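You operate a simulated robot arm through the tools that you are given. There is no shell and no other tool. Be economical: measure what you need, move in short steps, check, and stop when the job is done.

You run a simulated robot arm. Do the job below in one go: nothing can be reset, and whatever is moved stays where it is left.

TASK
Stop mill three at 3 passes, then switch its pump and water off.
Fine: the counter ends on 3; the shaft stands still before its two water valves are shut; leave the other controls as they are.
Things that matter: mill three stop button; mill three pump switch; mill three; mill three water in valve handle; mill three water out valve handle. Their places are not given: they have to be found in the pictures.

It is judged by the outcome, as a careful person would: the job done as asked, and still so three seconds after it is handed in. It fails if anything else is knocked over, pushed out of place, dropped, spilled or broken.

THE ROBOT
A 7-joint arm with a two-finger parallel gripper, fixed in place. Base frame: the origin is at the foot of the arm, x ahead of it, y to its left, z up. Lengths are in m, angles in degrees, forces in N, time in s.
With the tool pointing down near the work surface it reaches from about 0.16 to 0.64 m from the base axis. Its first joint turns from -66.0 to 66.0 degrees. Payload 1.57 kg.
The tool frame sits at the grasp point between the pads (the TCP): z along the fingers, y along the line on which they close. The tips reach 0.03 m beyond it. The gripper opens to 0.11 m. The fingers are 0.024 m wide and 0.012 m thick; the gripper's body (0.048 by 0.112 m) begins 0.078 m behind the TCP.
Orientation is that of the tool frame in the base frame, as a unit quaternion [w, x, y, z]. With the fingers straight down and closing along the base's y, the tool's x points along the base's -x, its y along +y and its z along -z.

THE INTERFACE
- The arm moves only by the tool jog_arm. Its argument "series" is a list that holds one entry, the list of rows, each a list of 7 numbers: the shift along the tool's x, y, z in units of 25 mm (1.0 is 25 mm), then the turn, a rotation vector about the tool's x, y, z in units of 8 degrees (1.0 is 8 degrees), then the closure in counts, from 0 (fully open) to 255 (shut). In form: [[[tx, ty, tz, ax, ay, az, grip], ...]]. A call has 1 to 8 rows; each row shifts and turns the commanded pose from where the row before left it, along the tool's axes as they then stand. A call with a number of a shift or a turn outside -1 to 1 is refused whole. A row lasts 0.2 s, in which the tool goes at most 0.05 m and 8.6 degrees; a call with a longer step from one row to the next is refused whole, and so is a gripper value outside its range. Where a pose cannot be reached the arm comes as near as it can. A force on the tool above 70 N (or 10 N above the force at the start of the call, whichever is more), or a blocked arm, ends the call early, and 0.2 s more pass. Each finger travels about 0.108 m/s and halts on what it meets, pressing with about 26 N; the grip force reading is that of the motor and also rises with nothing between the fingers. The clock runs only during rows and for 0.2 s after the last one: add rows that do not move to give the fingers time. It gives the time, the measured TCP pose, the force on the tool (base axes), the opening and the grip force at its end, in the units of the frame above (readings bear some noise), and new pictures: "views" is both (left out), scene, wrist or none.
- Cameras (640 x 400 px; columns grow to the right, rows downward): "scene" is fixed at [0.1538, -0.3731, 1.4218]; the picture's right is [0.93, -0.36, 0.00], its down [-0.17, -0.43, -0.89] and it looks along [0.32, 0.83, -0.46] (base axes); focal length 291 px, centre (320, 200). "wrist" rides on the gripper at [-0.036, 0, -0.08] in the tool frame; the picture's right is [0.00, -1.00, 0.00], its down [0.97, 0.00, -0.24] and it looks along [0.24, 0.00, 0.97] (tool axes); focal length 218 px, centre (320, 200).
- pixel_to_xyz(camera, pixels): for up to 12 pixels [column, row] of the newest picture of that camera ("zoom" is the newest enlarged one), the place [x, y, z] in the base frame of the surface seen there, good to about 0.002 m, but the place of the scene camera against the robot may be out by one fixed shift of up to 0.018 m in any direction. It takes no simulated time.
- enlarge(camera, box): a new picture of the part [left, top, right, bottom] of that camera's present view, enlarged. It takes no simulated time.
- sign_off(): hands the job in; it is judged then, once.

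Go step by step. Measure first, check grasps and placings, and put right what went wrong. The budget is 80 turns and 120 pictures, counting those below and the enlarged ones. Unless the task says otherwise, let go and move clear before handing in, and close with one line.

The tools are called as name(argument=value, ...) on one line, values as JSON. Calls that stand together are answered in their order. jog_arm: Moves the arm, as the interface text tells. Its arguments: {"type":"object","properties":{"series":{"type":"array","items":{"type":"array","items":{"type":"array","items":{"type":"number"}}}},"views":{"type":"string","enum":["both","scene","wrist","none"]}},"required":["series"]} The other tools are called the same way: pixel_to_xyz (camera, pixels) gives the place of the surface under pixels of a picture; enlarge (camera, box) takes an enlarged picture of a part of a camera's view; sign_off () hands the job in.

At the start:

```text
time: 0.0
ee_pos: [0.3104, 0.1837, 1.2997]
tcp_rot: [0.0, 0.0, 1.0, 0.0]
contact_force: [-0.4, 0.1, -0.4]
finger_gap: 0.11
grip_force: 0.0
```

scene: 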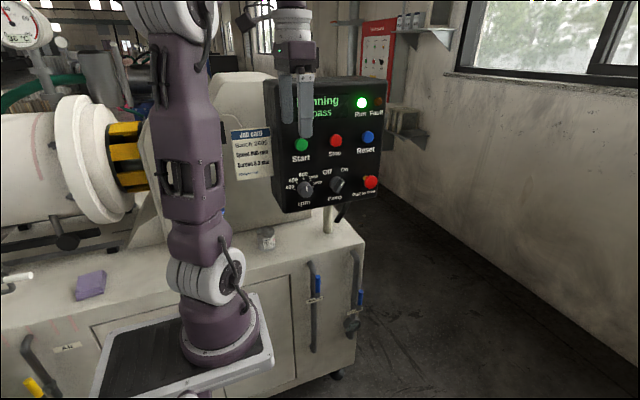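
wrist: 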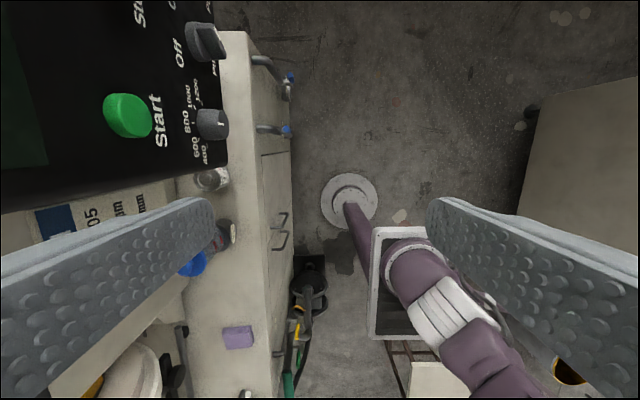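

The scene shows a control panel at about (325,150) with the counter text partly hidden by the gripper, and blue-handled valves near (315,285) and (360,300). I'll enlarge both areas.

enlarge(camera="scene", box=[220, 70, 400, 220])

enlarge(camera="scene", box=[240, 220, 400, 380])

enlarge(camera="scene", box=[0, 0, 240, 400])

enlarge(camera="wrist", box=[0, 0, 320, 400])

```text
2.67 times, centred on (310, 145) of scene
```

zoom: 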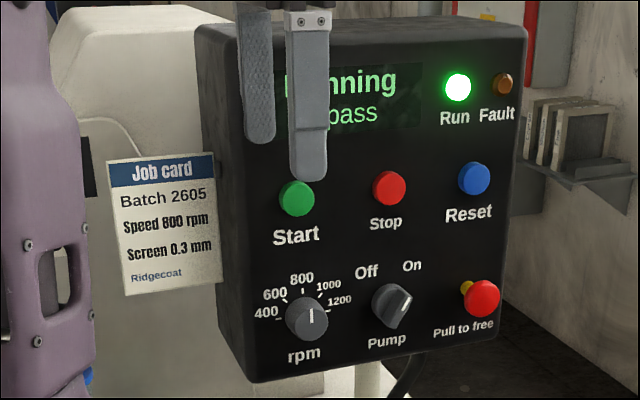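

```text
2.50 times, centred on (320, 300) of scene
```

zoom: 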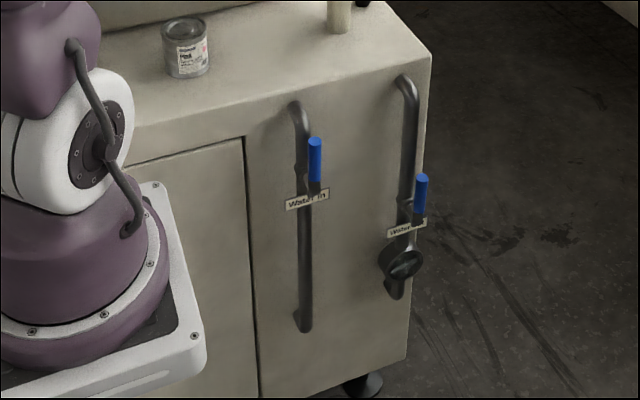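

```text
1.00 times, centred on (120, 200) of scene
```

zoom: 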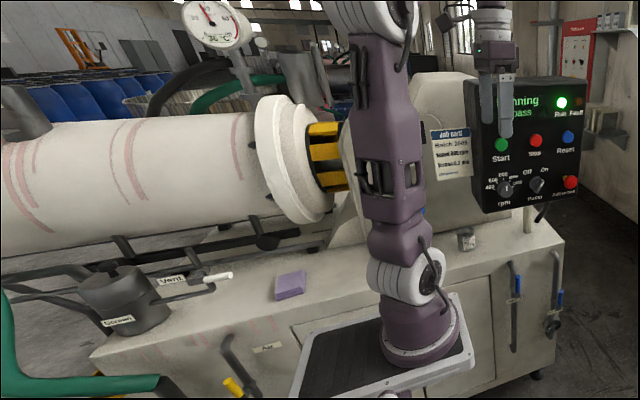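

```text
1.00 times, centred on (160, 200) of wrist
```

zoom: 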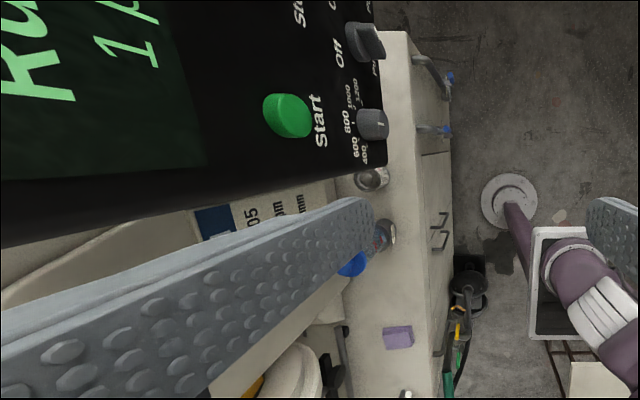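

The wrist view reads "1 pass" while running. I'll measure the panel buttons, knob and valves.

pixel_to_xyz(camera="scene", pixels=[[335, 140], [345, 145], [337, 184], [301, 145], [368, 137], [306, 189], [371, 182], [323, 150], [318, 282], [316, 295], [361, 296], [360, 305]])

pixel_to_xyz(camera="wrist", pixels=[[126, 115], [60, 60], [150, 20], [205, 45], [290, 77], [287, 131], [90, 180], [210, 180], [270, 60], [213, 124], [180, 100], [240, 60]])

enlarge(camera="scene", box=[290, 255, 380, 345])

```text
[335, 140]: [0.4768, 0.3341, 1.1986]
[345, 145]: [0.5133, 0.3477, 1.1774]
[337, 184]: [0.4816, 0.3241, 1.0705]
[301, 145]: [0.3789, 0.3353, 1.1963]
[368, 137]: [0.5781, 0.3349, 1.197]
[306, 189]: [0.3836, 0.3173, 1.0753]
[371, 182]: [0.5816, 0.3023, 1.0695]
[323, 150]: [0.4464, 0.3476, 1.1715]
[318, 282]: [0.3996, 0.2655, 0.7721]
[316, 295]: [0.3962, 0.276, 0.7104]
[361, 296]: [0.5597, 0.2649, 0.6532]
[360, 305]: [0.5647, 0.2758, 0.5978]
```

```text
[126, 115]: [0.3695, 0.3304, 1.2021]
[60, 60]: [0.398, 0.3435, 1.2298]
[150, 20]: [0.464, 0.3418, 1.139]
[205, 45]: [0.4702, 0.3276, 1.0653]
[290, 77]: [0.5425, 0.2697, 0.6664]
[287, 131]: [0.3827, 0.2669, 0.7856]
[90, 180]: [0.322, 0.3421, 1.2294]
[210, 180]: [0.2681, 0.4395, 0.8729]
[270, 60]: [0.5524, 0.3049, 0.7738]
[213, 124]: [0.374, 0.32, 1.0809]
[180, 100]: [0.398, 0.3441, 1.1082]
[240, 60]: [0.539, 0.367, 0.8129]
```

```text
4.44 times, centred on (335, 300) of scene
```

zoom: 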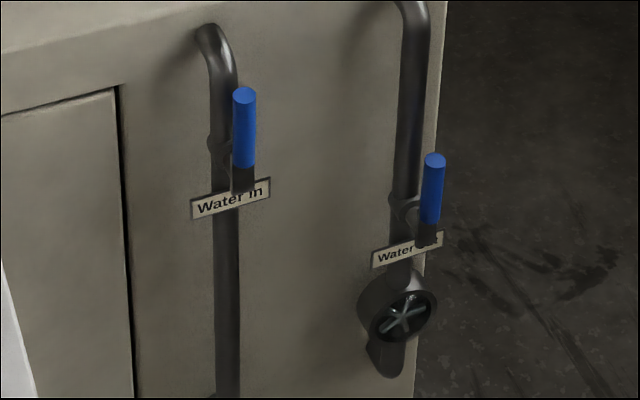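

The scene camera reads about (+0.010, +0.004, −0.006) off against the wrist camera, so Stop should be near (0.467, 0.330, 1.204) on a panel facing −y. I'll turn the tool towards +y, close the fingers and move along +x while watching the counter.

jog_arm(series=[[[-0.7, 0, 0, -1, 0, 0, 255], [-0.7, 0, 0, -1, 0, 0, 255], [-0.7, 0, 0, -1, 0, 0, 255], [-0.7, 0, 0, -1, 0, 0, 255], [-0.7, 0, 0, -1, 0, 0, 255], [-0.7, 0, 0, -1, 0, 0, 255], [-0.7, 0, 0, -1, 0, 0, 255], [-0.7, 0, 0, -1, 0, 0, 255]]], views="both")

```text
time: 1.8
ee_pos: [0.45, 0.186, 1.3017]
tcp_rot: [0.0, 0.0, 0.847, 0.532]
contact_force: [0.8, 0.2, 0.1]
finger_gap: 0.0
grip_force: 21.0
```

scene: 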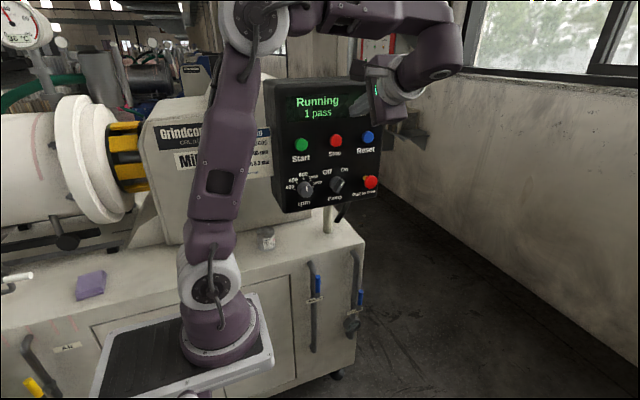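
wrist: 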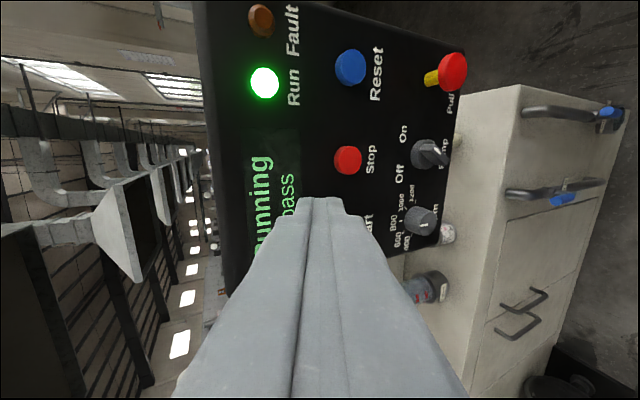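

Still "1 pass" at 1.8 s, and Stop is clear in the wrist view at (347,160). I'll measure the controls with the wrist camera.

pixel_to_xyz(camera="wrist", pixels=[[347, 160], [350, 67], [425, 153], [437, 155], [450, 72], [365, 110], [563, 199], [545, 200], [610, 112], [600, 125], [320, 150], [395, 190]])

enlarge(camera="wrist", box=[490, 70, 640, 220])

```text
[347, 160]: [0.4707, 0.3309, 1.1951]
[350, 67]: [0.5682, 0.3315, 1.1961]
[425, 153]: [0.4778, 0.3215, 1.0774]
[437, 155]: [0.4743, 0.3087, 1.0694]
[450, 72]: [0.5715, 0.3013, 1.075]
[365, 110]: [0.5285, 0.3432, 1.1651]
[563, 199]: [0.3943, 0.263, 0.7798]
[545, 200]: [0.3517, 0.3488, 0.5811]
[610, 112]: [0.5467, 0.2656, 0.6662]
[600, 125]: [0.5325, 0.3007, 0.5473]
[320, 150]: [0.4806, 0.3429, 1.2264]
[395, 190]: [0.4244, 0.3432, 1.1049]
```

```text
2.67 times, centred on (565, 145) of wrist
```

zoom: 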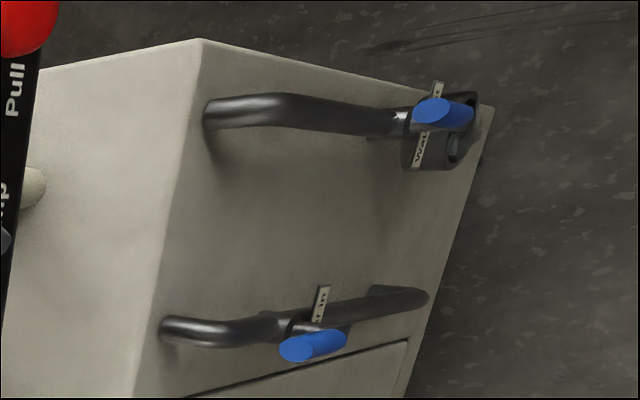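

Stop is at about (0.4705, 0.331, 1.198). I'll finish the turn and drop to its height, still 10 cm short of it.

jog_arm(series=[[[-0.2, 0, 0, -1, 0, 0, 255], [-0.2, 0, 0, -1, 0, 0, 255], [-0.2, 0, 0, -1, 0, 0, 255], [-0.2, 0, 0, -0.25, 0, 0, 255], [0, -1, 0, 0, 0, 0, 255], [0, -1, 0, 0, 0, 0, 255], [0, -1, 0, 0, 0, 0, 255], [0, -1, 0, 0, 0, 0, 255]]], views="both")

```text
time: 3.6
ee_pos: [0.4701, 0.185, 1.2019]
tcp_rot: [0.0, 0.001, 0.707, 0.707]
contact_force: [1.0, 0.3, -0.2]
finger_gap: 0.0003
grip_force: 21.2
```

scene: 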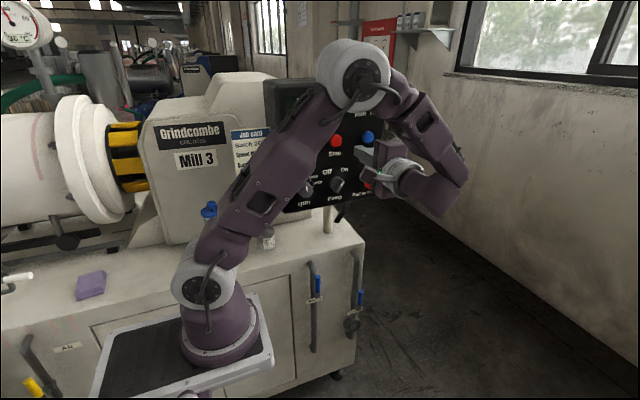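
wrist: 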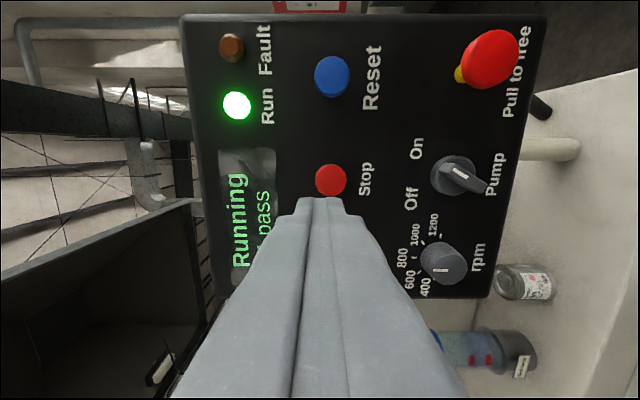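

This is Mill 3, but the finger partly hides the count in the wrist view near (262,250). I'll enlarge it and measure the knob.

enlarge(camera="wrist", box=[200, 140, 320, 300])

enlarge(camera="wrist", box=[380, 120, 520, 280])

pixel_to_xyz(camera="wrist", pixels=[[330, 180], [460, 175], [485, 186], [455, 160], [445, 190], [332, 76], [435, 175], [420, 150], [415, 200], [492, 60]])

```text
2.50 times, centred on (260, 220) of wrist
```

zoom: 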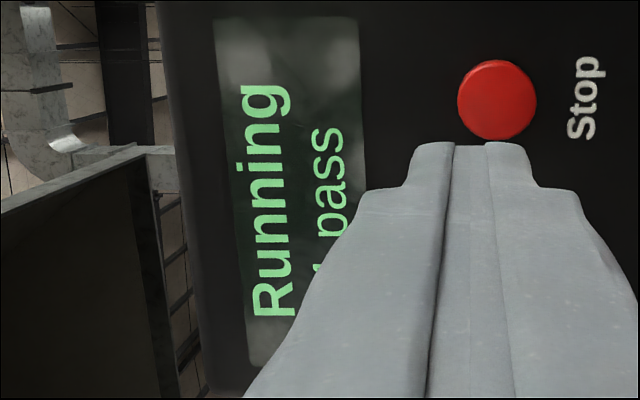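

```text
2.50 times, centred on (450, 200) of wrist
```

zoom: 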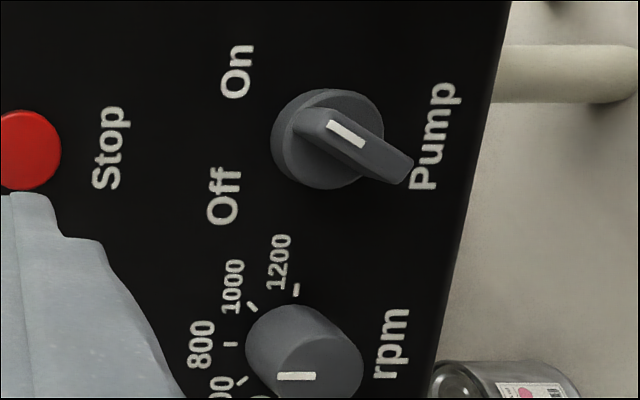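

```text
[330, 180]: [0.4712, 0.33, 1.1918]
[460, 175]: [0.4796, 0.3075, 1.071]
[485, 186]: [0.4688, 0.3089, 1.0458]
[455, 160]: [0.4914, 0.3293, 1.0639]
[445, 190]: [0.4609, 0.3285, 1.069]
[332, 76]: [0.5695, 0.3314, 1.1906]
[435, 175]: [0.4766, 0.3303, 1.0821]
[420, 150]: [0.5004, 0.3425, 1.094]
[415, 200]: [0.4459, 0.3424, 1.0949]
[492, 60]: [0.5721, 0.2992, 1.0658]
```

The count still looks like 1 (its foot at zoom (318,268)) and the button centre is at (0.471, 0.330, 1.194). I'll roll the tool about −60° so the camera sits above the fingers and approach to about 3 cm short.

jog_arm(series=[[[0, -0.3, 0, 0, 0, -1, 255], [0, 0, 0.3, 0, 0, -1, 255], [0, 0, 0.3, 0, 0, -1, 255], [0, 0, 0.3, 0, 0, -1, 255], [0, 0, 0.4, 0, 0, -1, 255], [0, 0, 0.4, 0, 0, -1, 255], [0, 0, 0.4, 0, 0, -1, 255], [0, 0, 0.4, 0, 0, -0.5, 255]]], views="wrist")

```text
time: 5.4
ee_pos: [0.4712, 0.2457, 1.192]
tcp_rot: [0.356, -0.353, 0.613, 0.611]
contact_force: [0.1, 0.1, 0.8]
finger_gap: 0.0
grip_force: 21.2
```

wrist: 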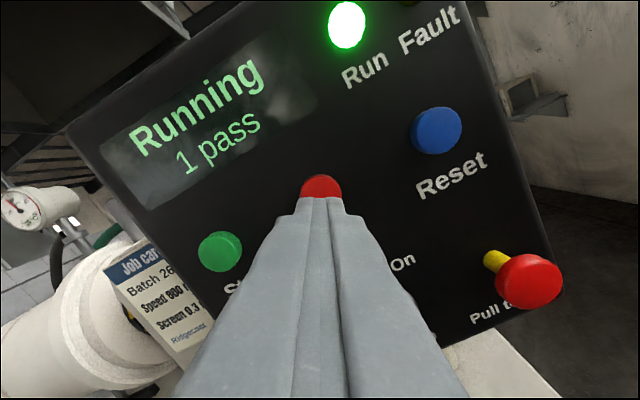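

The display is now fully visible and reads "1 pass" at 5.4 s. I'll move to about 2 cm from the button and wait.

jog_arm(series=[[[0, 0, 0.7, 0, 0, 0, 255], [0, 0, 0.7, 0, 0, 0, 255], [0, 0, 0, 0, 0, 0, 255], [0, 0, 0, 0, 0, 0, 255], [0, 0, 0, 0, 0, 0, 255]]], views="wrist")

```text
time: 6.6
ee_pos: [0.4714, 0.279, 1.194]
tcp_rot: [0.354, -0.354, 0.612, 0.612]
contact_force: [0.5, 0.2, 0.2]
finger_gap: 0.0001
grip_force: 21.5
```

wrist: 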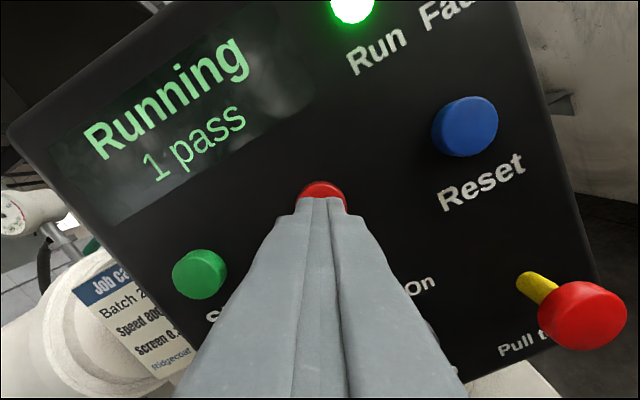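

Still 1 pass at 6.6 s; I'm waiting about 2 cm off the button.

jog_arm(series=[[[0, 0, 0, 0, 0, 0, 255], [0, 0, 0, 0, 0, 0, 255], [0, 0, 0, 0, 0, 0, 255], [0, 0, 0, 0, 0, 0, 255], [0, 0, 0, 0, 0, 0, 255], [0, 0, 0, 0, 0, 0, 255], [0, 0, 0, 0, 0, 0, 255], [0, 0, 0, 0, 0, 0, 255]]], views="wrist")

```text
time: 8.4
ee_pos: [0.4716, 0.2802, 1.1932]
tcp_rot: [0.354, -0.352, 0.614, 0.611]
contact_force: [-0.4, -0.4, 0.1]
finger_gap: 0.0002
grip_force: 21.5
```

wrist: 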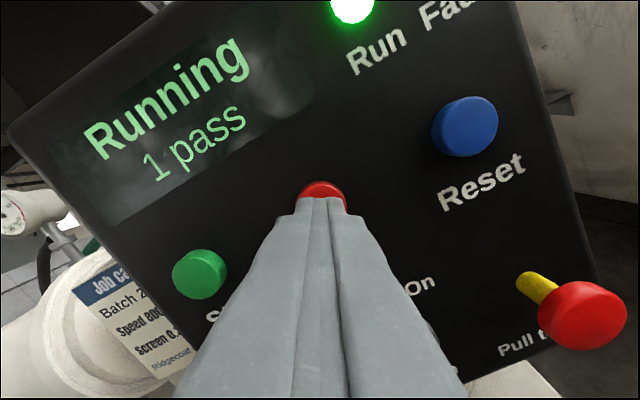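

Still 1 pass at 8.4 s. I'll keep waiting.

jog_arm(series=[[[0, 0, 0, 0, 0, 0, 255], [0, 0, 0, 0, 0, 0, 255], [0, 0, 0, 0, 0, 0, 255], [0, 0, 0, 0, 0, 0, 255], [0, 0, 0, 0, 0, 0, 255], [0, 0, 0, 0, 0, 0, 255], [0, 0, 0, 0, 0, 0, 255], [0, 0, 0, 0, 0, 0, 255]]], views="wrist")

```text
time: 10.2
ee_pos: [0.4712, 0.2793, 1.193]
tcp_rot: [0.355, -0.353, 0.613, 0.612]
contact_force: [0.3, -0.6, 0.0]
finger_gap: 0.0
grip_force: 21.2
```

wrist: 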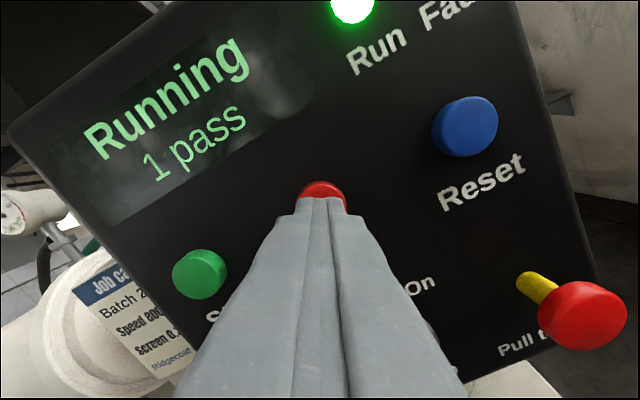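

Still 1 pass at 10.2 s. I'll keep waiting.

jog_arm(series=[[[0, 0, 0, 0, 0, 0, 255], [0, 0, 0, 0, 0, 0, 255], [0, 0, 0, 0, 0, 0, 255], [0, 0, 0, 0, 0, 0, 255], [0, 0, 0, 0, 0, 0, 255], [0, 0, 0, 0, 0, 0, 255], [0, 0, 0, 0, 0, 0, 255], [0, 0, 0, 0, 0, 0, 255]]], views="wrist")

```text
time: 12.0
ee_pos: [0.4699, 0.2803, 1.1935]
tcp_rot: [0.354, -0.353, 0.613, 0.612]
contact_force: [-0.2, -0.5, -0.7]
finger_gap: 0.0
grip_force: 21.3
```

wrist: 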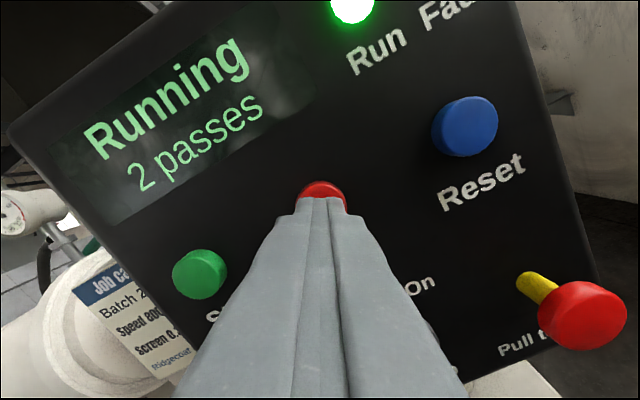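

The count went to 2 between 10.2 and 12.0 s. I'll keep checking for 3.

jog_arm(series=[[[0, 0, 0, 0, 0, 0, 255], [0, 0, 0, 0, 0, 0, 255], [0, 0, 0, 0, 0, 0, 255], [0, 0, 0, 0, 0, 0, 255], [0, 0, 0, 0, 0, 0, 255], [0, 0, 0, 0, 0, 0, 255], [0, 0, 0, 0, 0, 0, 255], [0, 0, 0, 0, 0, 0, 255]]], views="wrist")

jog_arm(series=[[[0, 0, 0, 0, 0, 0, 255], [0, 0, 0, 0, 0, 0, 255], [0, 0, 0, 0, 0, 0, 255], [0, 0, 0, 0, 0, 0, 255], [0, 0, 0, 0, 0, 0, 255], [0, 0, 0, 0, 0, 0, 255], [0, 0, 0, 0, 0, 0, 255], [0, 0, 0, 0, 0, 0, 255]]], views="wrist")

```text
time: 13.8
ee_pos: [0.4712, 0.2805, 1.1939]
tcp_rot: [0.353, -0.352, 0.613, 0.613]
contact_force: [0.0, 0.7, 0.7]
finger_gap: 0.0
grip_force: 21.5
```

wrist: 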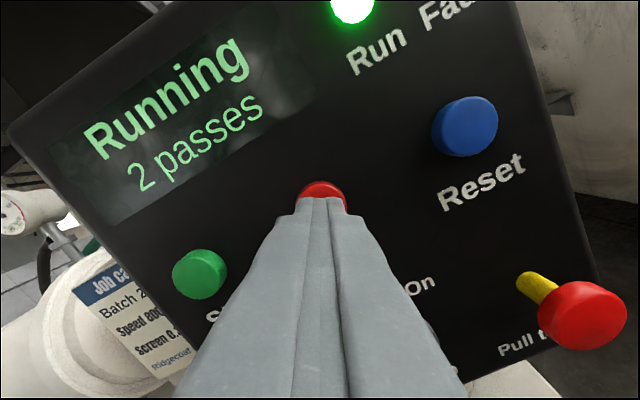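

```text
time: 15.6
ee_pos: [0.4706, 0.2811, 1.1924]
tcp_rot: [0.355, -0.353, 0.613, 0.611]
contact_force: [0.1, -0.1, 0.9]
finger_gap: 0.0
grip_force: 21.2
```

wrist: 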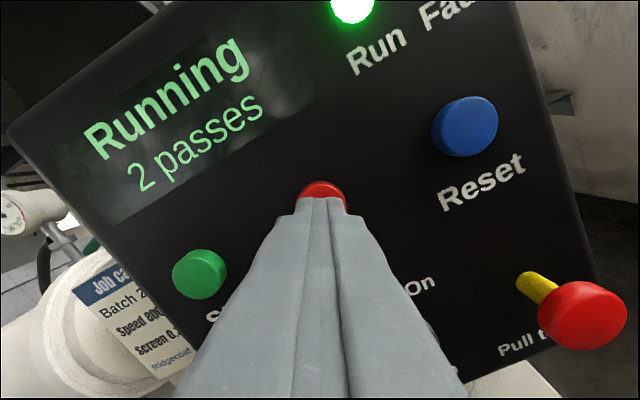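

Still 2 at 15.6 s. I'll keep waiting.

jog_arm(series=[[[0, 0, 0, 0, 0, 0, 255], [0, 0, 0, 0, 0, 0, 255], [0, 0, 0, 0, 0, 0, 255], [0, 0, 0, 0, 0, 0, 255], [0, 0, 0, 0, 0, 0, 255], [0, 0, 0, 0, 0, 0, 255], [0, 0, 0, 0, 0, 0, 255], [0, 0, 0, 0, 0, 0, 255]]], views="wrist")

jog_arm(series=[[[0, 0, 0, 0, 0, 0, 255], [0, 0, 0, 0, 0, 0, 255], [0, 0, 0, 0, 0, 0, 255], [0, 0, 0, 0, 0, 0, 255], [0, 0, 0, 0, 0, 0, 255], [0, 0, 0, 0, 0, 0, 255], [0, 0, 0, 0, 0, 0, 255]]], views="wrist")

```text
time: 17.4
ee_pos: [0.4718, 0.2798, 1.1926]
tcp_rot: [0.354, -0.353, 0.613, 0.612]
contact_force: [0.4, 0.1, 1.6]
finger_gap: 0.0
grip_force: 20.8
```

wrist: 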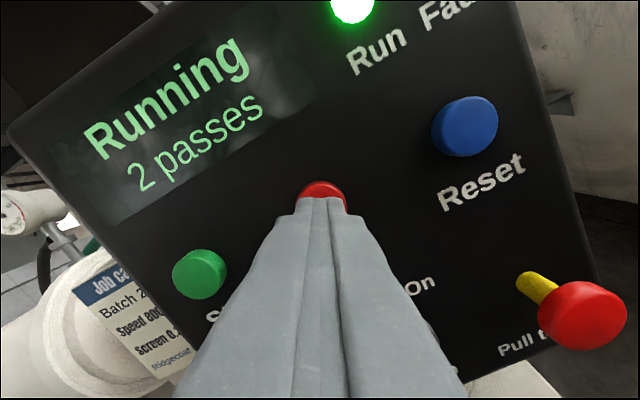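

```text
time: 19.0
ee_pos: [0.4701, 0.279, 1.1932]
tcp_rot: [0.354, -0.353, 0.613, 0.612]
contact_force: [0.7, -1.2, -0.1]
finger_gap: 0.0
grip_force: 21.2
```

wrist: 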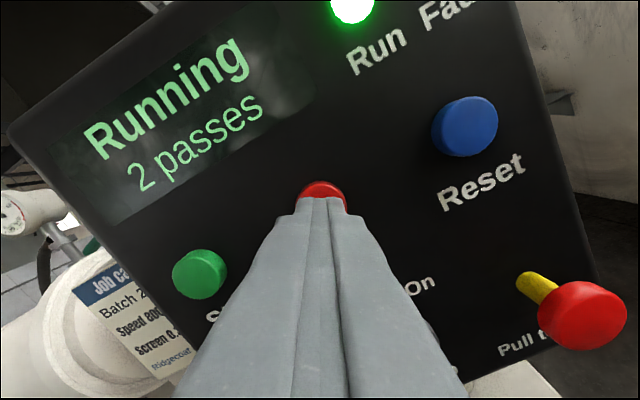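

Still 2 at 19.0 s. I'll check at shorter intervals now.

jog_arm(series=[[[0, 0, 0, 0, 0, 0, 255], [0, 0, 0, 0, 0, 0, 255], [0, 0, 0, 0, 0, 0, 255], [0, 0, 0, 0, 0, 0, 255], [0, 0, 0, 0, 0, 0, 255], [0, 0, 0, 0, 0, 0, 255], [0, 0, 0, 0, 0, 0, 255]]], views="wrist")

```text
time: 20.6
ee_pos: [0.4711, 0.2794, 1.1947]
tcp_rot: [0.355, -0.353, 0.613, 0.612]
contact_force: [-0.3, -0.7, -0.2]
finger_gap: 0.0
grip_force: 21.4
```

wrist: 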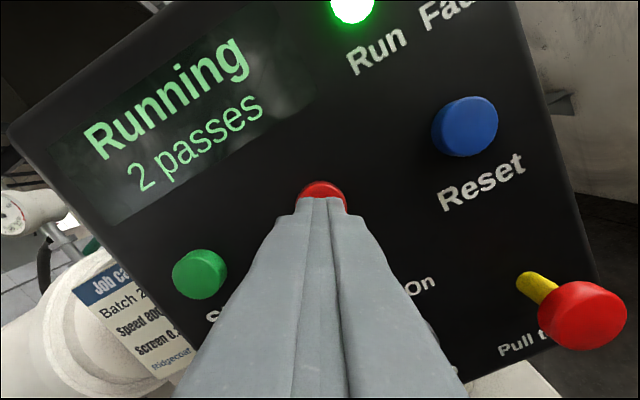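

Still 2 at 20.6 s. I'll keep waiting.

jog_arm(series=[[[0, 0, 0, 0, 0, 0, 255], [0, 0, 0, 0, 0, 0, 255], [0, 0, 0, 0, 0, 0, 255], [0, 0, 0, 0, 0, 0, 255], [0, 0, 0, 0, 0, 0, 255], [0, 0, 0, 0, 0, 0, 255], [0, 0, 0, 0, 0, 0, 255]]], views="wrist")

```text
time: 22.2
ee_pos: [0.4717, 0.279, 1.1922]
tcp_rot: [0.355, -0.353, 0.613, 0.612]
contact_force: [-0.1, -1.0, -0.3]
finger_gap: 0.0
grip_force: 21.2
```

wrist: 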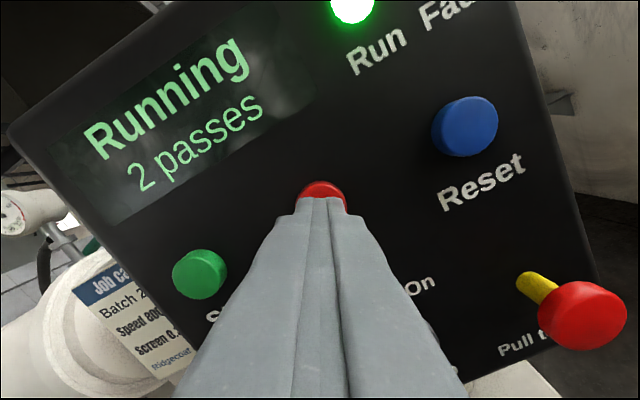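

Still 2 at 22.2 s. I'll keep waiting.

jog_arm(series=[[[0, 0, 0, 0, 0, 0, 255], [0, 0, 0, 0, 0, 0, 255], [0, 0, 0, 0, 0, 0, 255], [0, 0, 0, 0, 0, 0, 255], [0, 0, 0, 0, 0, 0, 255], [0, 0, 0, 0, 0, 0, 255], [0, 0, 0, 0, 0, 0, 255]]], views="wrist")

```text
time: 23.8
ee_pos: [0.472, 0.2795, 1.1935]
tcp_rot: [0.354, -0.353, 0.612, 0.613]
contact_force: [0.3, -0.4, 0.6]
finger_gap: 0.0001
grip_force: 21.5
```

wrist: 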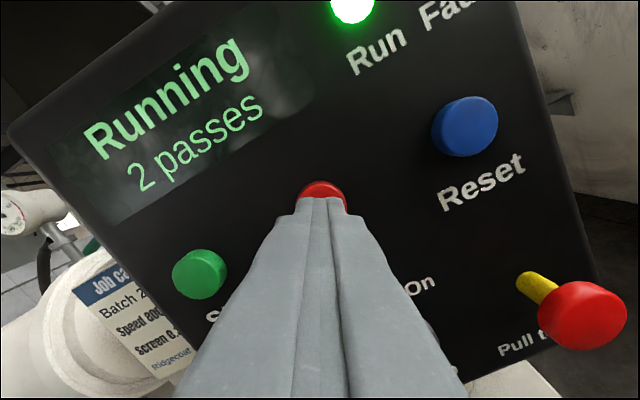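

Still 2 at 23.8 s. I'll keep waiting.

jog_arm(series=[[[0, 0, 0, 0, 0, 0, 255], [0, 0, 0, 0, 0, 0, 255], [0, 0, 0, 0, 0, 0, 255], [0, 0, 0, 0, 0, 0, 255], [0, 0, 0, 0, 0, 0, 255], [0, 0, 0, 0, 0, 0, 255], [0, 0, 0, 0, 0, 0, 255], [0, 0, 0, 0, 0, 0, 255]]], views="wrist")

```text
time: 25.6
ee_pos: [0.4703, 0.2799, 1.1931]
tcp_rot: [0.354, -0.352, 0.613, 0.612]
contact_force: [-0.3, 1.0, 0.1]
finger_gap: 0.0003
grip_force: 21.8
```

wrist: 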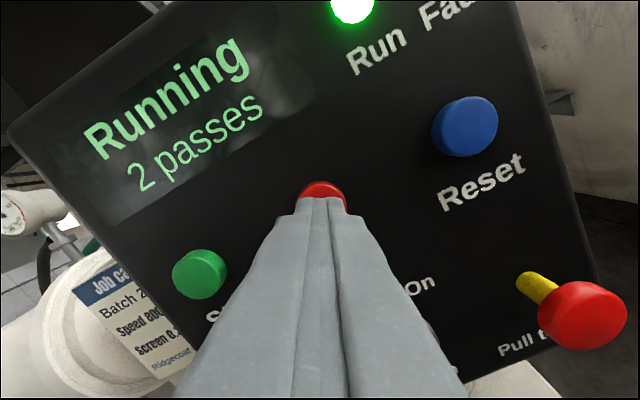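

Still 2 at 25.6 s. I'll keep waiting.

jog_arm(series=[[[0, 0, 0, 0, 0, 0, 255], [0, 0, 0, 0, 0, 0, 255], [0, 0, 0, 0, 0, 0, 255], [0, 0, 0, 0, 0, 0, 255], [0, 0, 0, 0, 0, 0, 255], [0, 0, 0, 0, 0, 0, 255], [0, 0, 0, 0, 0, 0, 255], [0, 0, 0, 0, 0, 0, 255]]], views="wrist")

```text
time: 27.4
ee_pos: [0.4718, 0.2802, 1.1929]
tcp_rot: [0.354, -0.353, 0.612, 0.612]
contact_force: [0.5, -0.3, -0.1]
finger_gap: 0.0
grip_force: 21.6
```

wrist: 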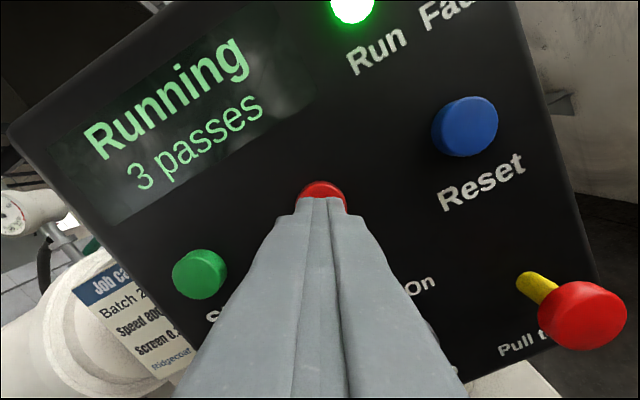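

The counter reads 3, so I'll press Stop now.

jog_arm(series=[[[0, 0, 0.7, 0, 0, 0, 255], [0, 0, 0.25, 0, 0, 0, 255], [0, 0, 0.15, 0, 0, 0, 255], [0, 0, 0, 0, 0, 0, 255]]], views="wrist")

```text
time: 28.4
ee_pos: [0.4702, 0.307, 1.1918]
tcp_rot: [0.354, -0.353, 0.613, 0.612]
contact_force: [-0.1, -5.2, -2.3]
finger_gap: 0.0
grip_force: 21.5
```

wrist: 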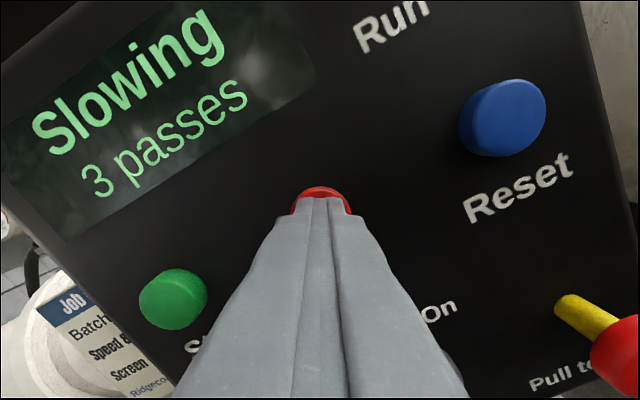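

It shows "Slowing, 3 passes". I'll back off and move in front of the pump knob with the fingers partly open.

jog_arm(series=[[[0, 0, -1, 0, 0, 0, 255], [0, 0, -1, 0, 0, 0, 255], [0, 0, -1, 0, 0, 0, 255], [0.848, -0.536, 0, 0, 0, 0, 150], [0.848, -0.536, 0, 0, 0, 0, 150], [0.848, -0.536, 0, 0, 0, 0, 150], [0.848, -0.536, 0, 0, 0, 0, 150], [0.848, -0.536, 0, 0, 0, 0, 150]]], views="both")

```text
time: 30.2
ee_pos: [0.475, 0.2347, 1.0684]
tcp_rot: [0.354, -0.353, 0.612, 0.613]
contact_force: [0.2, 0.3, -0.5]
finger_gap: 0.0452
grip_force: 0.1
```

scene: 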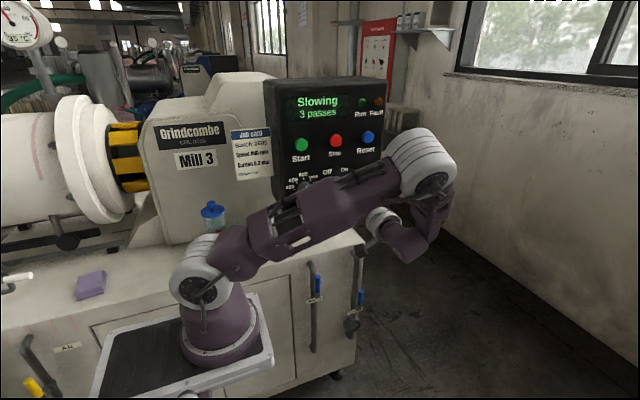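
wrist: 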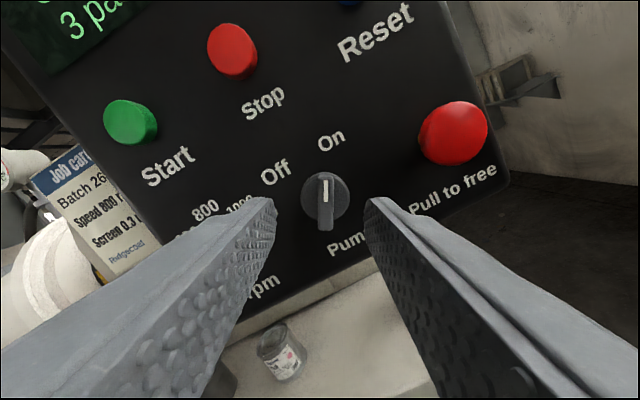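

The knob bar at (325,190) stands between the fingers and lines up with the grip. I'll measure its ends and depth.

pixel_to_xyz(camera="wrist", pixels=[[325, 190], [326, 210], [326, 225], [325, 180], [312, 200], [340, 200]])

enlarge(camera="wrist", box=[280, 120, 380, 240])

```text
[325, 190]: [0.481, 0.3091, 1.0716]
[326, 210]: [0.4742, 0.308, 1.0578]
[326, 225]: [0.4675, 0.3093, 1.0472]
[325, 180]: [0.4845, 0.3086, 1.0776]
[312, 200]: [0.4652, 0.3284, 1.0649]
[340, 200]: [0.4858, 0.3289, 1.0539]
```

```text
3.33 times, centred on (330, 180) of wrist
```

zoom: 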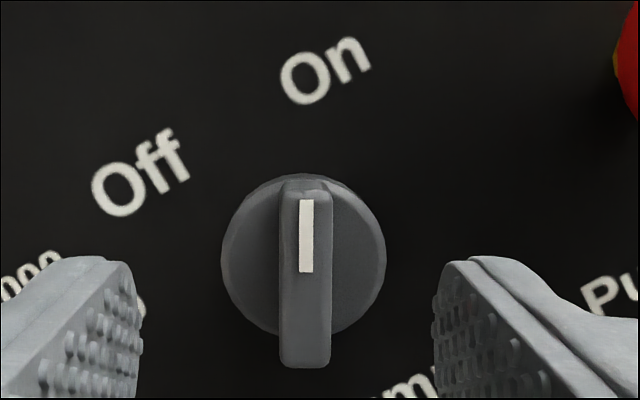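

The bar centre is at (0.476, 0.309, 1.062) with the disc face at y 0.3285. I'll go in over the bar and close.

jog_arm(series=[[[0.19, -0.16, 0.8, 0, 0, 0, 150], [0, 0, 0.8, 0, 0, 0, 150], [0, 0, 0.7, 0, 0, 0, 150], [0, 0, 0, 0, 0, 0, 255], [0, 0, 0, 0, 0, 0, 255]]], views="wrist")

```text
time: 31.4
ee_pos: [0.4756, 0.2903, 1.0622]
tcp_rot: [0.352, -0.354, 0.612, 0.613]
contact_force: [-0.9, 0.7, -2.4]
finger_gap: 0.012
grip_force: 29.3
```

wrist: 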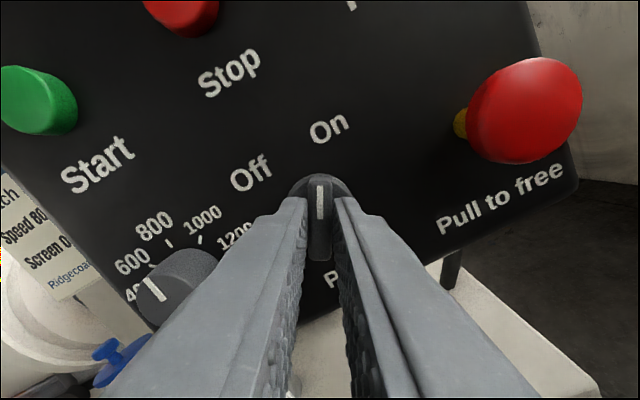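

The bar is gripped at 12 mm. I'll let the mill finish slowing before turning anything and check the display.

jog_arm(series=[[[0, 0, 0, 0, 0, 0, 255], [0, 0, 0, 0, 0, 0, 255], [0, 0, 0, 0, 0, 0, 255], [0, 0, 0, 0, 0, 0, 255], [0, 0, 0, 0, 0, 0, 255], [0, 0, 0, 0, 0, 0, 255], [0, 0, 0, 0, 0, 0, 255], [0, 0, 0, 0, 0, 0, 255]]], views="scene")

```text
time: 33.2
ee_pos: [0.4765, 0.2894, 1.061]
tcp_rot: [0.354, -0.353, 0.613, 0.612]
contact_force: [-3.4, 5.5, -6.4]
finger_gap: 0.0119
grip_force: 29.6
```

scene: 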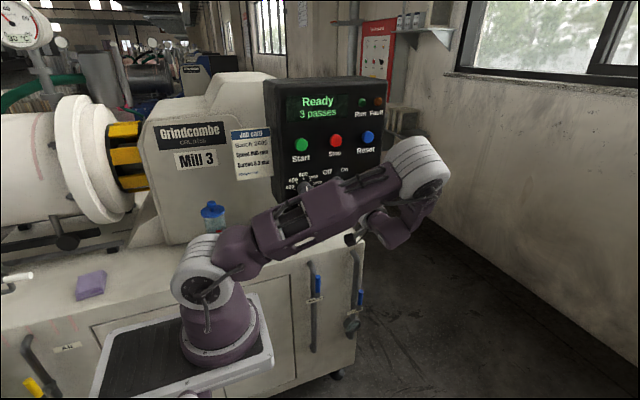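

The display now says "Ready, 3 passes", so the shaft has stopped. I'll turn the knob counter-clockwise to Off.

jog_arm(series=[[[0, 0, 0, 0, 0, -1, 255], [0, 0, 0, 0, 0, -1, 255], [0, 0, 0, 0, 0, -1, 255], [0, 0, 0, 0, 0, -1, 255], [0, 0, 0, 0, 0, -1, 255], [0, 0, 0, 0, 0, -1, 255], [0, 0, 0, 0, 0, -1, 255], [0, 0, 0, 0, 0, -0.5, 255]]], views="both")

```text
time: 35.0
ee_pos: [0.4749, 0.2922, 1.0601]
tcp_rot: [-0.612, 0.613, -0.353, -0.354]
contact_force: [-25.8, -3.0, -16.4]
finger_gap: 0.0117
grip_force: 29.3
```

scene: 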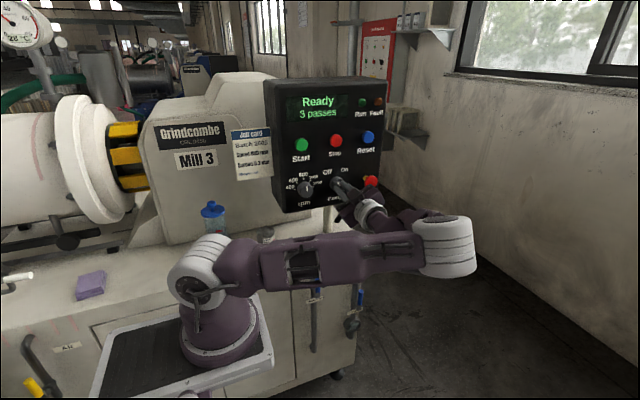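
wrist: 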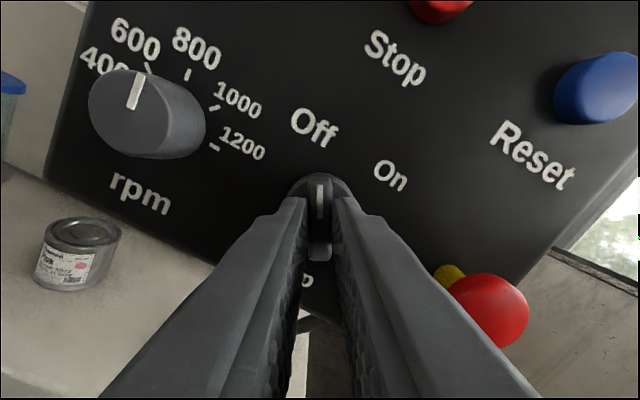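

The pointer now aims at Off (315,125). I'll release and back away.

jog_arm(series=[[[0, 0, 0, 0, 0, 0, 170], [0, 0, 0, 0, 0, 0, 170], [0, 0, -0.7, 0, 0, 0, 170], [0, 0, -1, 0, 0, 0, 170], [0, 0, -1, 0, 0, 0, 170], [0, 0, -1, 0, 0, 0, 170]]], views="both")

enlarge(camera="scene", box=[260, 70, 400, 220])

```text
time: 36.4
ee_pos: [0.476, 0.196, 1.0629]
tcp_rot: [0.612, -0.612, 0.354, 0.355]
contact_force: [0.3, 0.2, 0.4]
finger_gap: 0.0366
grip_force: 0.0
```

scene: 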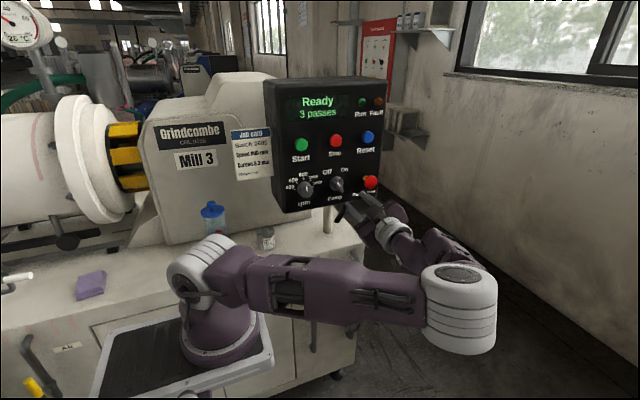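
wrist: 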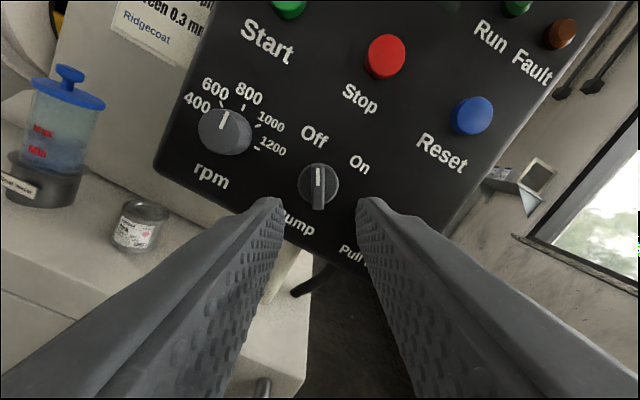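

```text
2.67 times, centred on (330, 145) of scene
```

zoom: 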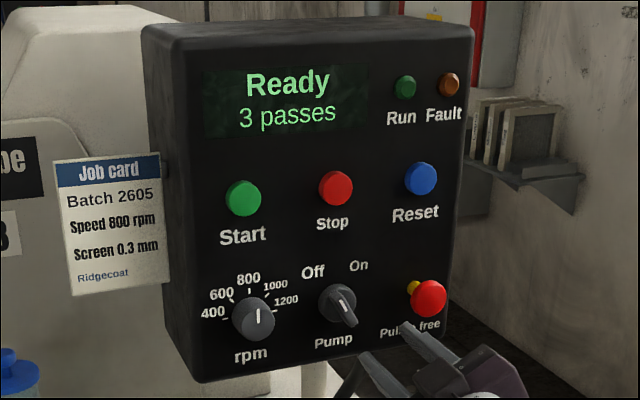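

The pump now points to Off and the rpm knob and e-stop are untouched. I'll roll the tool level and move down in front of the valves for a closer look.

jog_arm(series=[[[0, 0, -0.5, 0, 0, 1, 200], [0, 0, -0.5, 0, 0, 1, 200], [0, 0, -0.5, 0, 0, 1, 200], [0, 0, -0.5, 0, 0, 0.75, 200], [1, 0, 0, 0, 0, 0, 200], [1, 0, 0, 0, 0, 0, 200], [1, 0, 0, 0, 0, 0, 200], [1, 0, 0, 0, 0, 0, 200]]], views="both")

```text
time: 38.2
ee_pos: [0.4771, 0.1504, 0.9602]
tcp_rot: [0.5, -0.5, 0.5, 0.5]
contact_force: [0.7, -0.7, 0.2]
finger_gap: 0.0239
grip_force: 0.1
```

scene: 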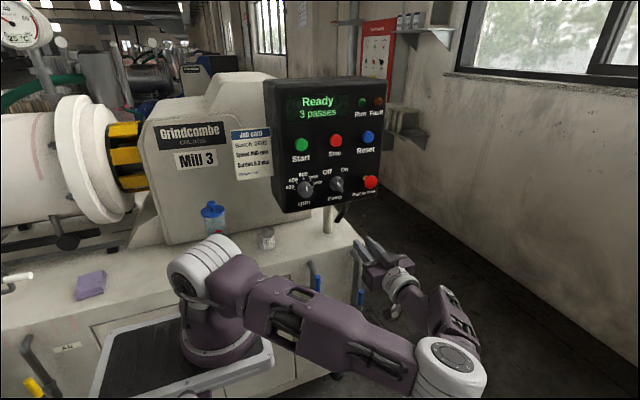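
wrist: 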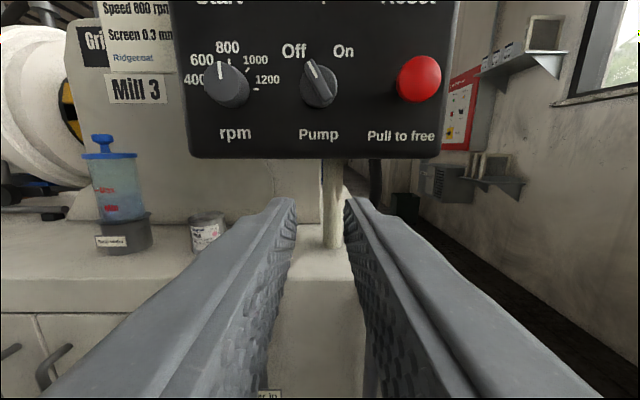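

All settings hold. I'll continue down towards the valves, and close the fingers for a clearer view.

jog_arm(series=[[[1, 0, -0.2, 0, 0, 0, 255], [1, 0, -0.2, 0, 0, 0, 255], [1, 0, -0.2, 0, 0, 0, 255], [1, 0, -0.2, 0, 0, 0, 255], [1, 0, -0.2, 0, 0, 0, 255], [1, 0, -0.2, 0, 0, 0, 255], [0.8, 0, -0.2, 0, 0, 0, 255]]], views="both")

```text
time: 39.8
ee_pos: [0.4753, 0.1136, 0.7889]
tcp_rot: [-0.5, 0.5, -0.5, -0.5]
contact_force: [-0.2, -0.3, -0.5]
finger_gap: 0.0
grip_force: 21.1
```

scene: 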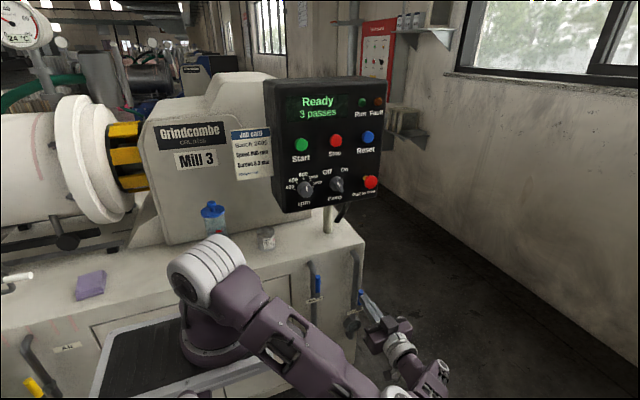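
wrist: 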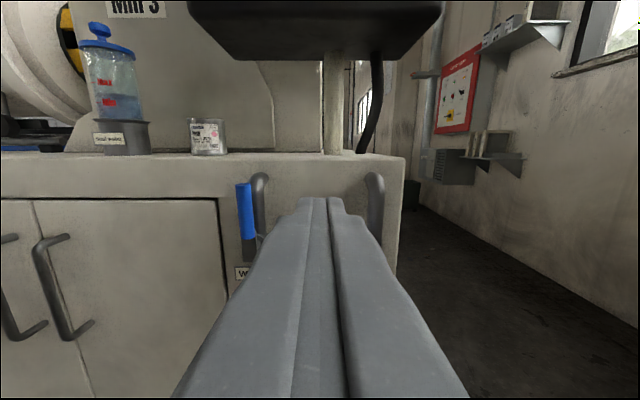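

The water-in handle is at (246,215) in the wrist view. I'll enlarge and measure both the handle and the pipe.

enlarge(camera="wrist", box=[210, 160, 410, 290])

enlarge(camera="scene", box=[290, 230, 390, 360])

pixel_to_xyz(camera="wrist", pixels=[[243, 186], [246, 215], [250, 235], [249, 250], [242, 271], [261, 195], [262, 230], [280, 215], [374, 200], [374, 180], [396, 200]])

pixel_to_xyz(camera="scene", pixels=[[318, 277], [318, 285], [317, 296], [312, 330], [311, 276], [361, 292], [361, 300], [359, 307], [357, 265], [352, 320], [354, 294], [312, 268]])

```text
3.08 times, centred on (310, 225) of wrist
```

zoom: 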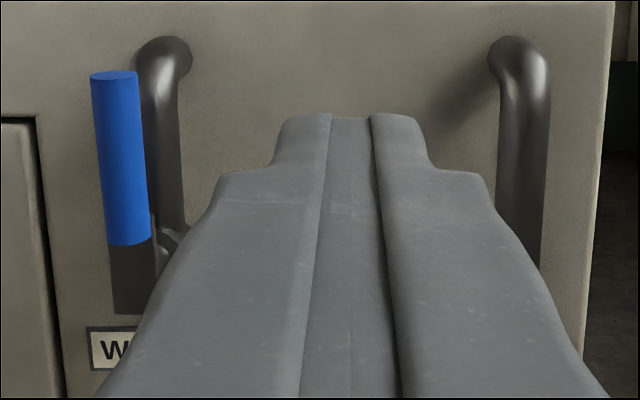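

```text
3.08 times, centred on (340, 295) of scene
```

zoom: 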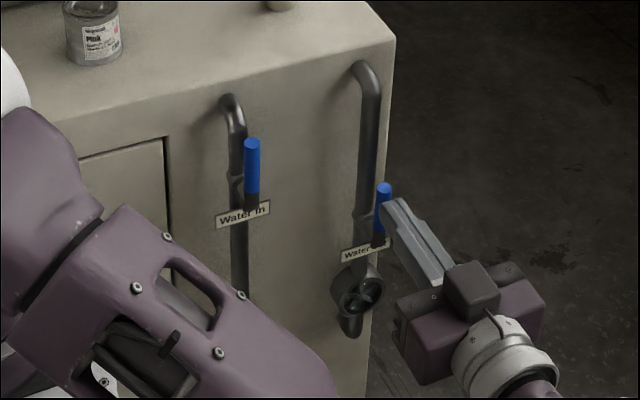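

```text
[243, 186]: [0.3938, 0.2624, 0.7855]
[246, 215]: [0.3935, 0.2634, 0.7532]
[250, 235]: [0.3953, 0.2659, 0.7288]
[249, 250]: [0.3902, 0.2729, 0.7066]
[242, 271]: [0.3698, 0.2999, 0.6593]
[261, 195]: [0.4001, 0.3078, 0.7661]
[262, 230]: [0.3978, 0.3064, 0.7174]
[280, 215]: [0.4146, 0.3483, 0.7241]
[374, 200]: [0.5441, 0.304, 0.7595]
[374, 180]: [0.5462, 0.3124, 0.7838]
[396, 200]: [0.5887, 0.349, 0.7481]
```

```text
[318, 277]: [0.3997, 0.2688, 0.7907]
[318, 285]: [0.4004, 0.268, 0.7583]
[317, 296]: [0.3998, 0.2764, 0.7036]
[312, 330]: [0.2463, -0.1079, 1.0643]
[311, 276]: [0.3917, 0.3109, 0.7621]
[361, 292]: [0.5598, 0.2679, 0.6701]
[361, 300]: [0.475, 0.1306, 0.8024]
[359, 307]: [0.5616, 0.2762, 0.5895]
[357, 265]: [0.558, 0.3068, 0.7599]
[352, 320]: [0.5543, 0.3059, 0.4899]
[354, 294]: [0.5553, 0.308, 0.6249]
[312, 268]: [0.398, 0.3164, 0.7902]
```

Water-in handle: x 0.394, y about 0.271, z 0.70–0.785, pivoting at its black lower end (z about 0.71). I'll put the closed fingers to its left to push it clockwise, approaching in free air first.

jog_arm(series=[[[0.23, 0.9, 0, 0, 0, 0, 255], [0.23, 0.9, 0, 0, 0, 0, 255], [0.23, 0.9, 0, 0, 0, 0, 255], [0.23, 0.9, 0, 0, 0, 0, 255], [0.23, 0.9, 0, 0, 0, 0, 255], [0, 0, 1, 0, 0, 0, 255], [0, 0, 1, 0, 0, 0, 255], [0, 0, 1, 0, 0, 0, 255]]], views="both")

```text
time: 41.6
ee_pos: [0.3621, 0.188, 0.7596]
tcp_rot: [0.501, -0.499, 0.501, 0.499]
contact_force: [-0.3, 1.3, 1.0]
finger_gap: 0.0
grip_force: 21.8
```

scene: 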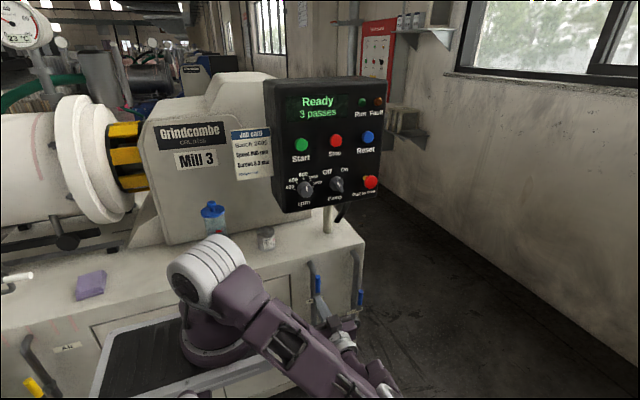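
wrist: 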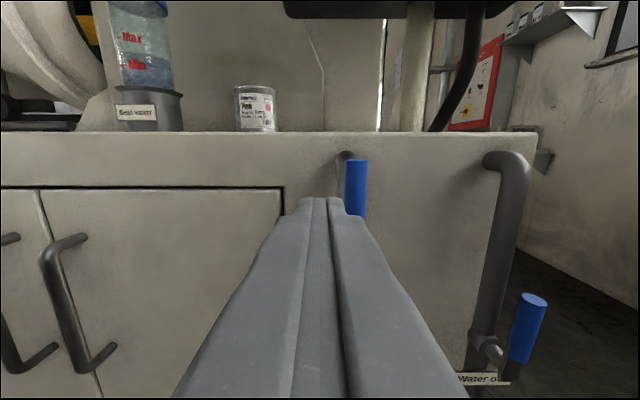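

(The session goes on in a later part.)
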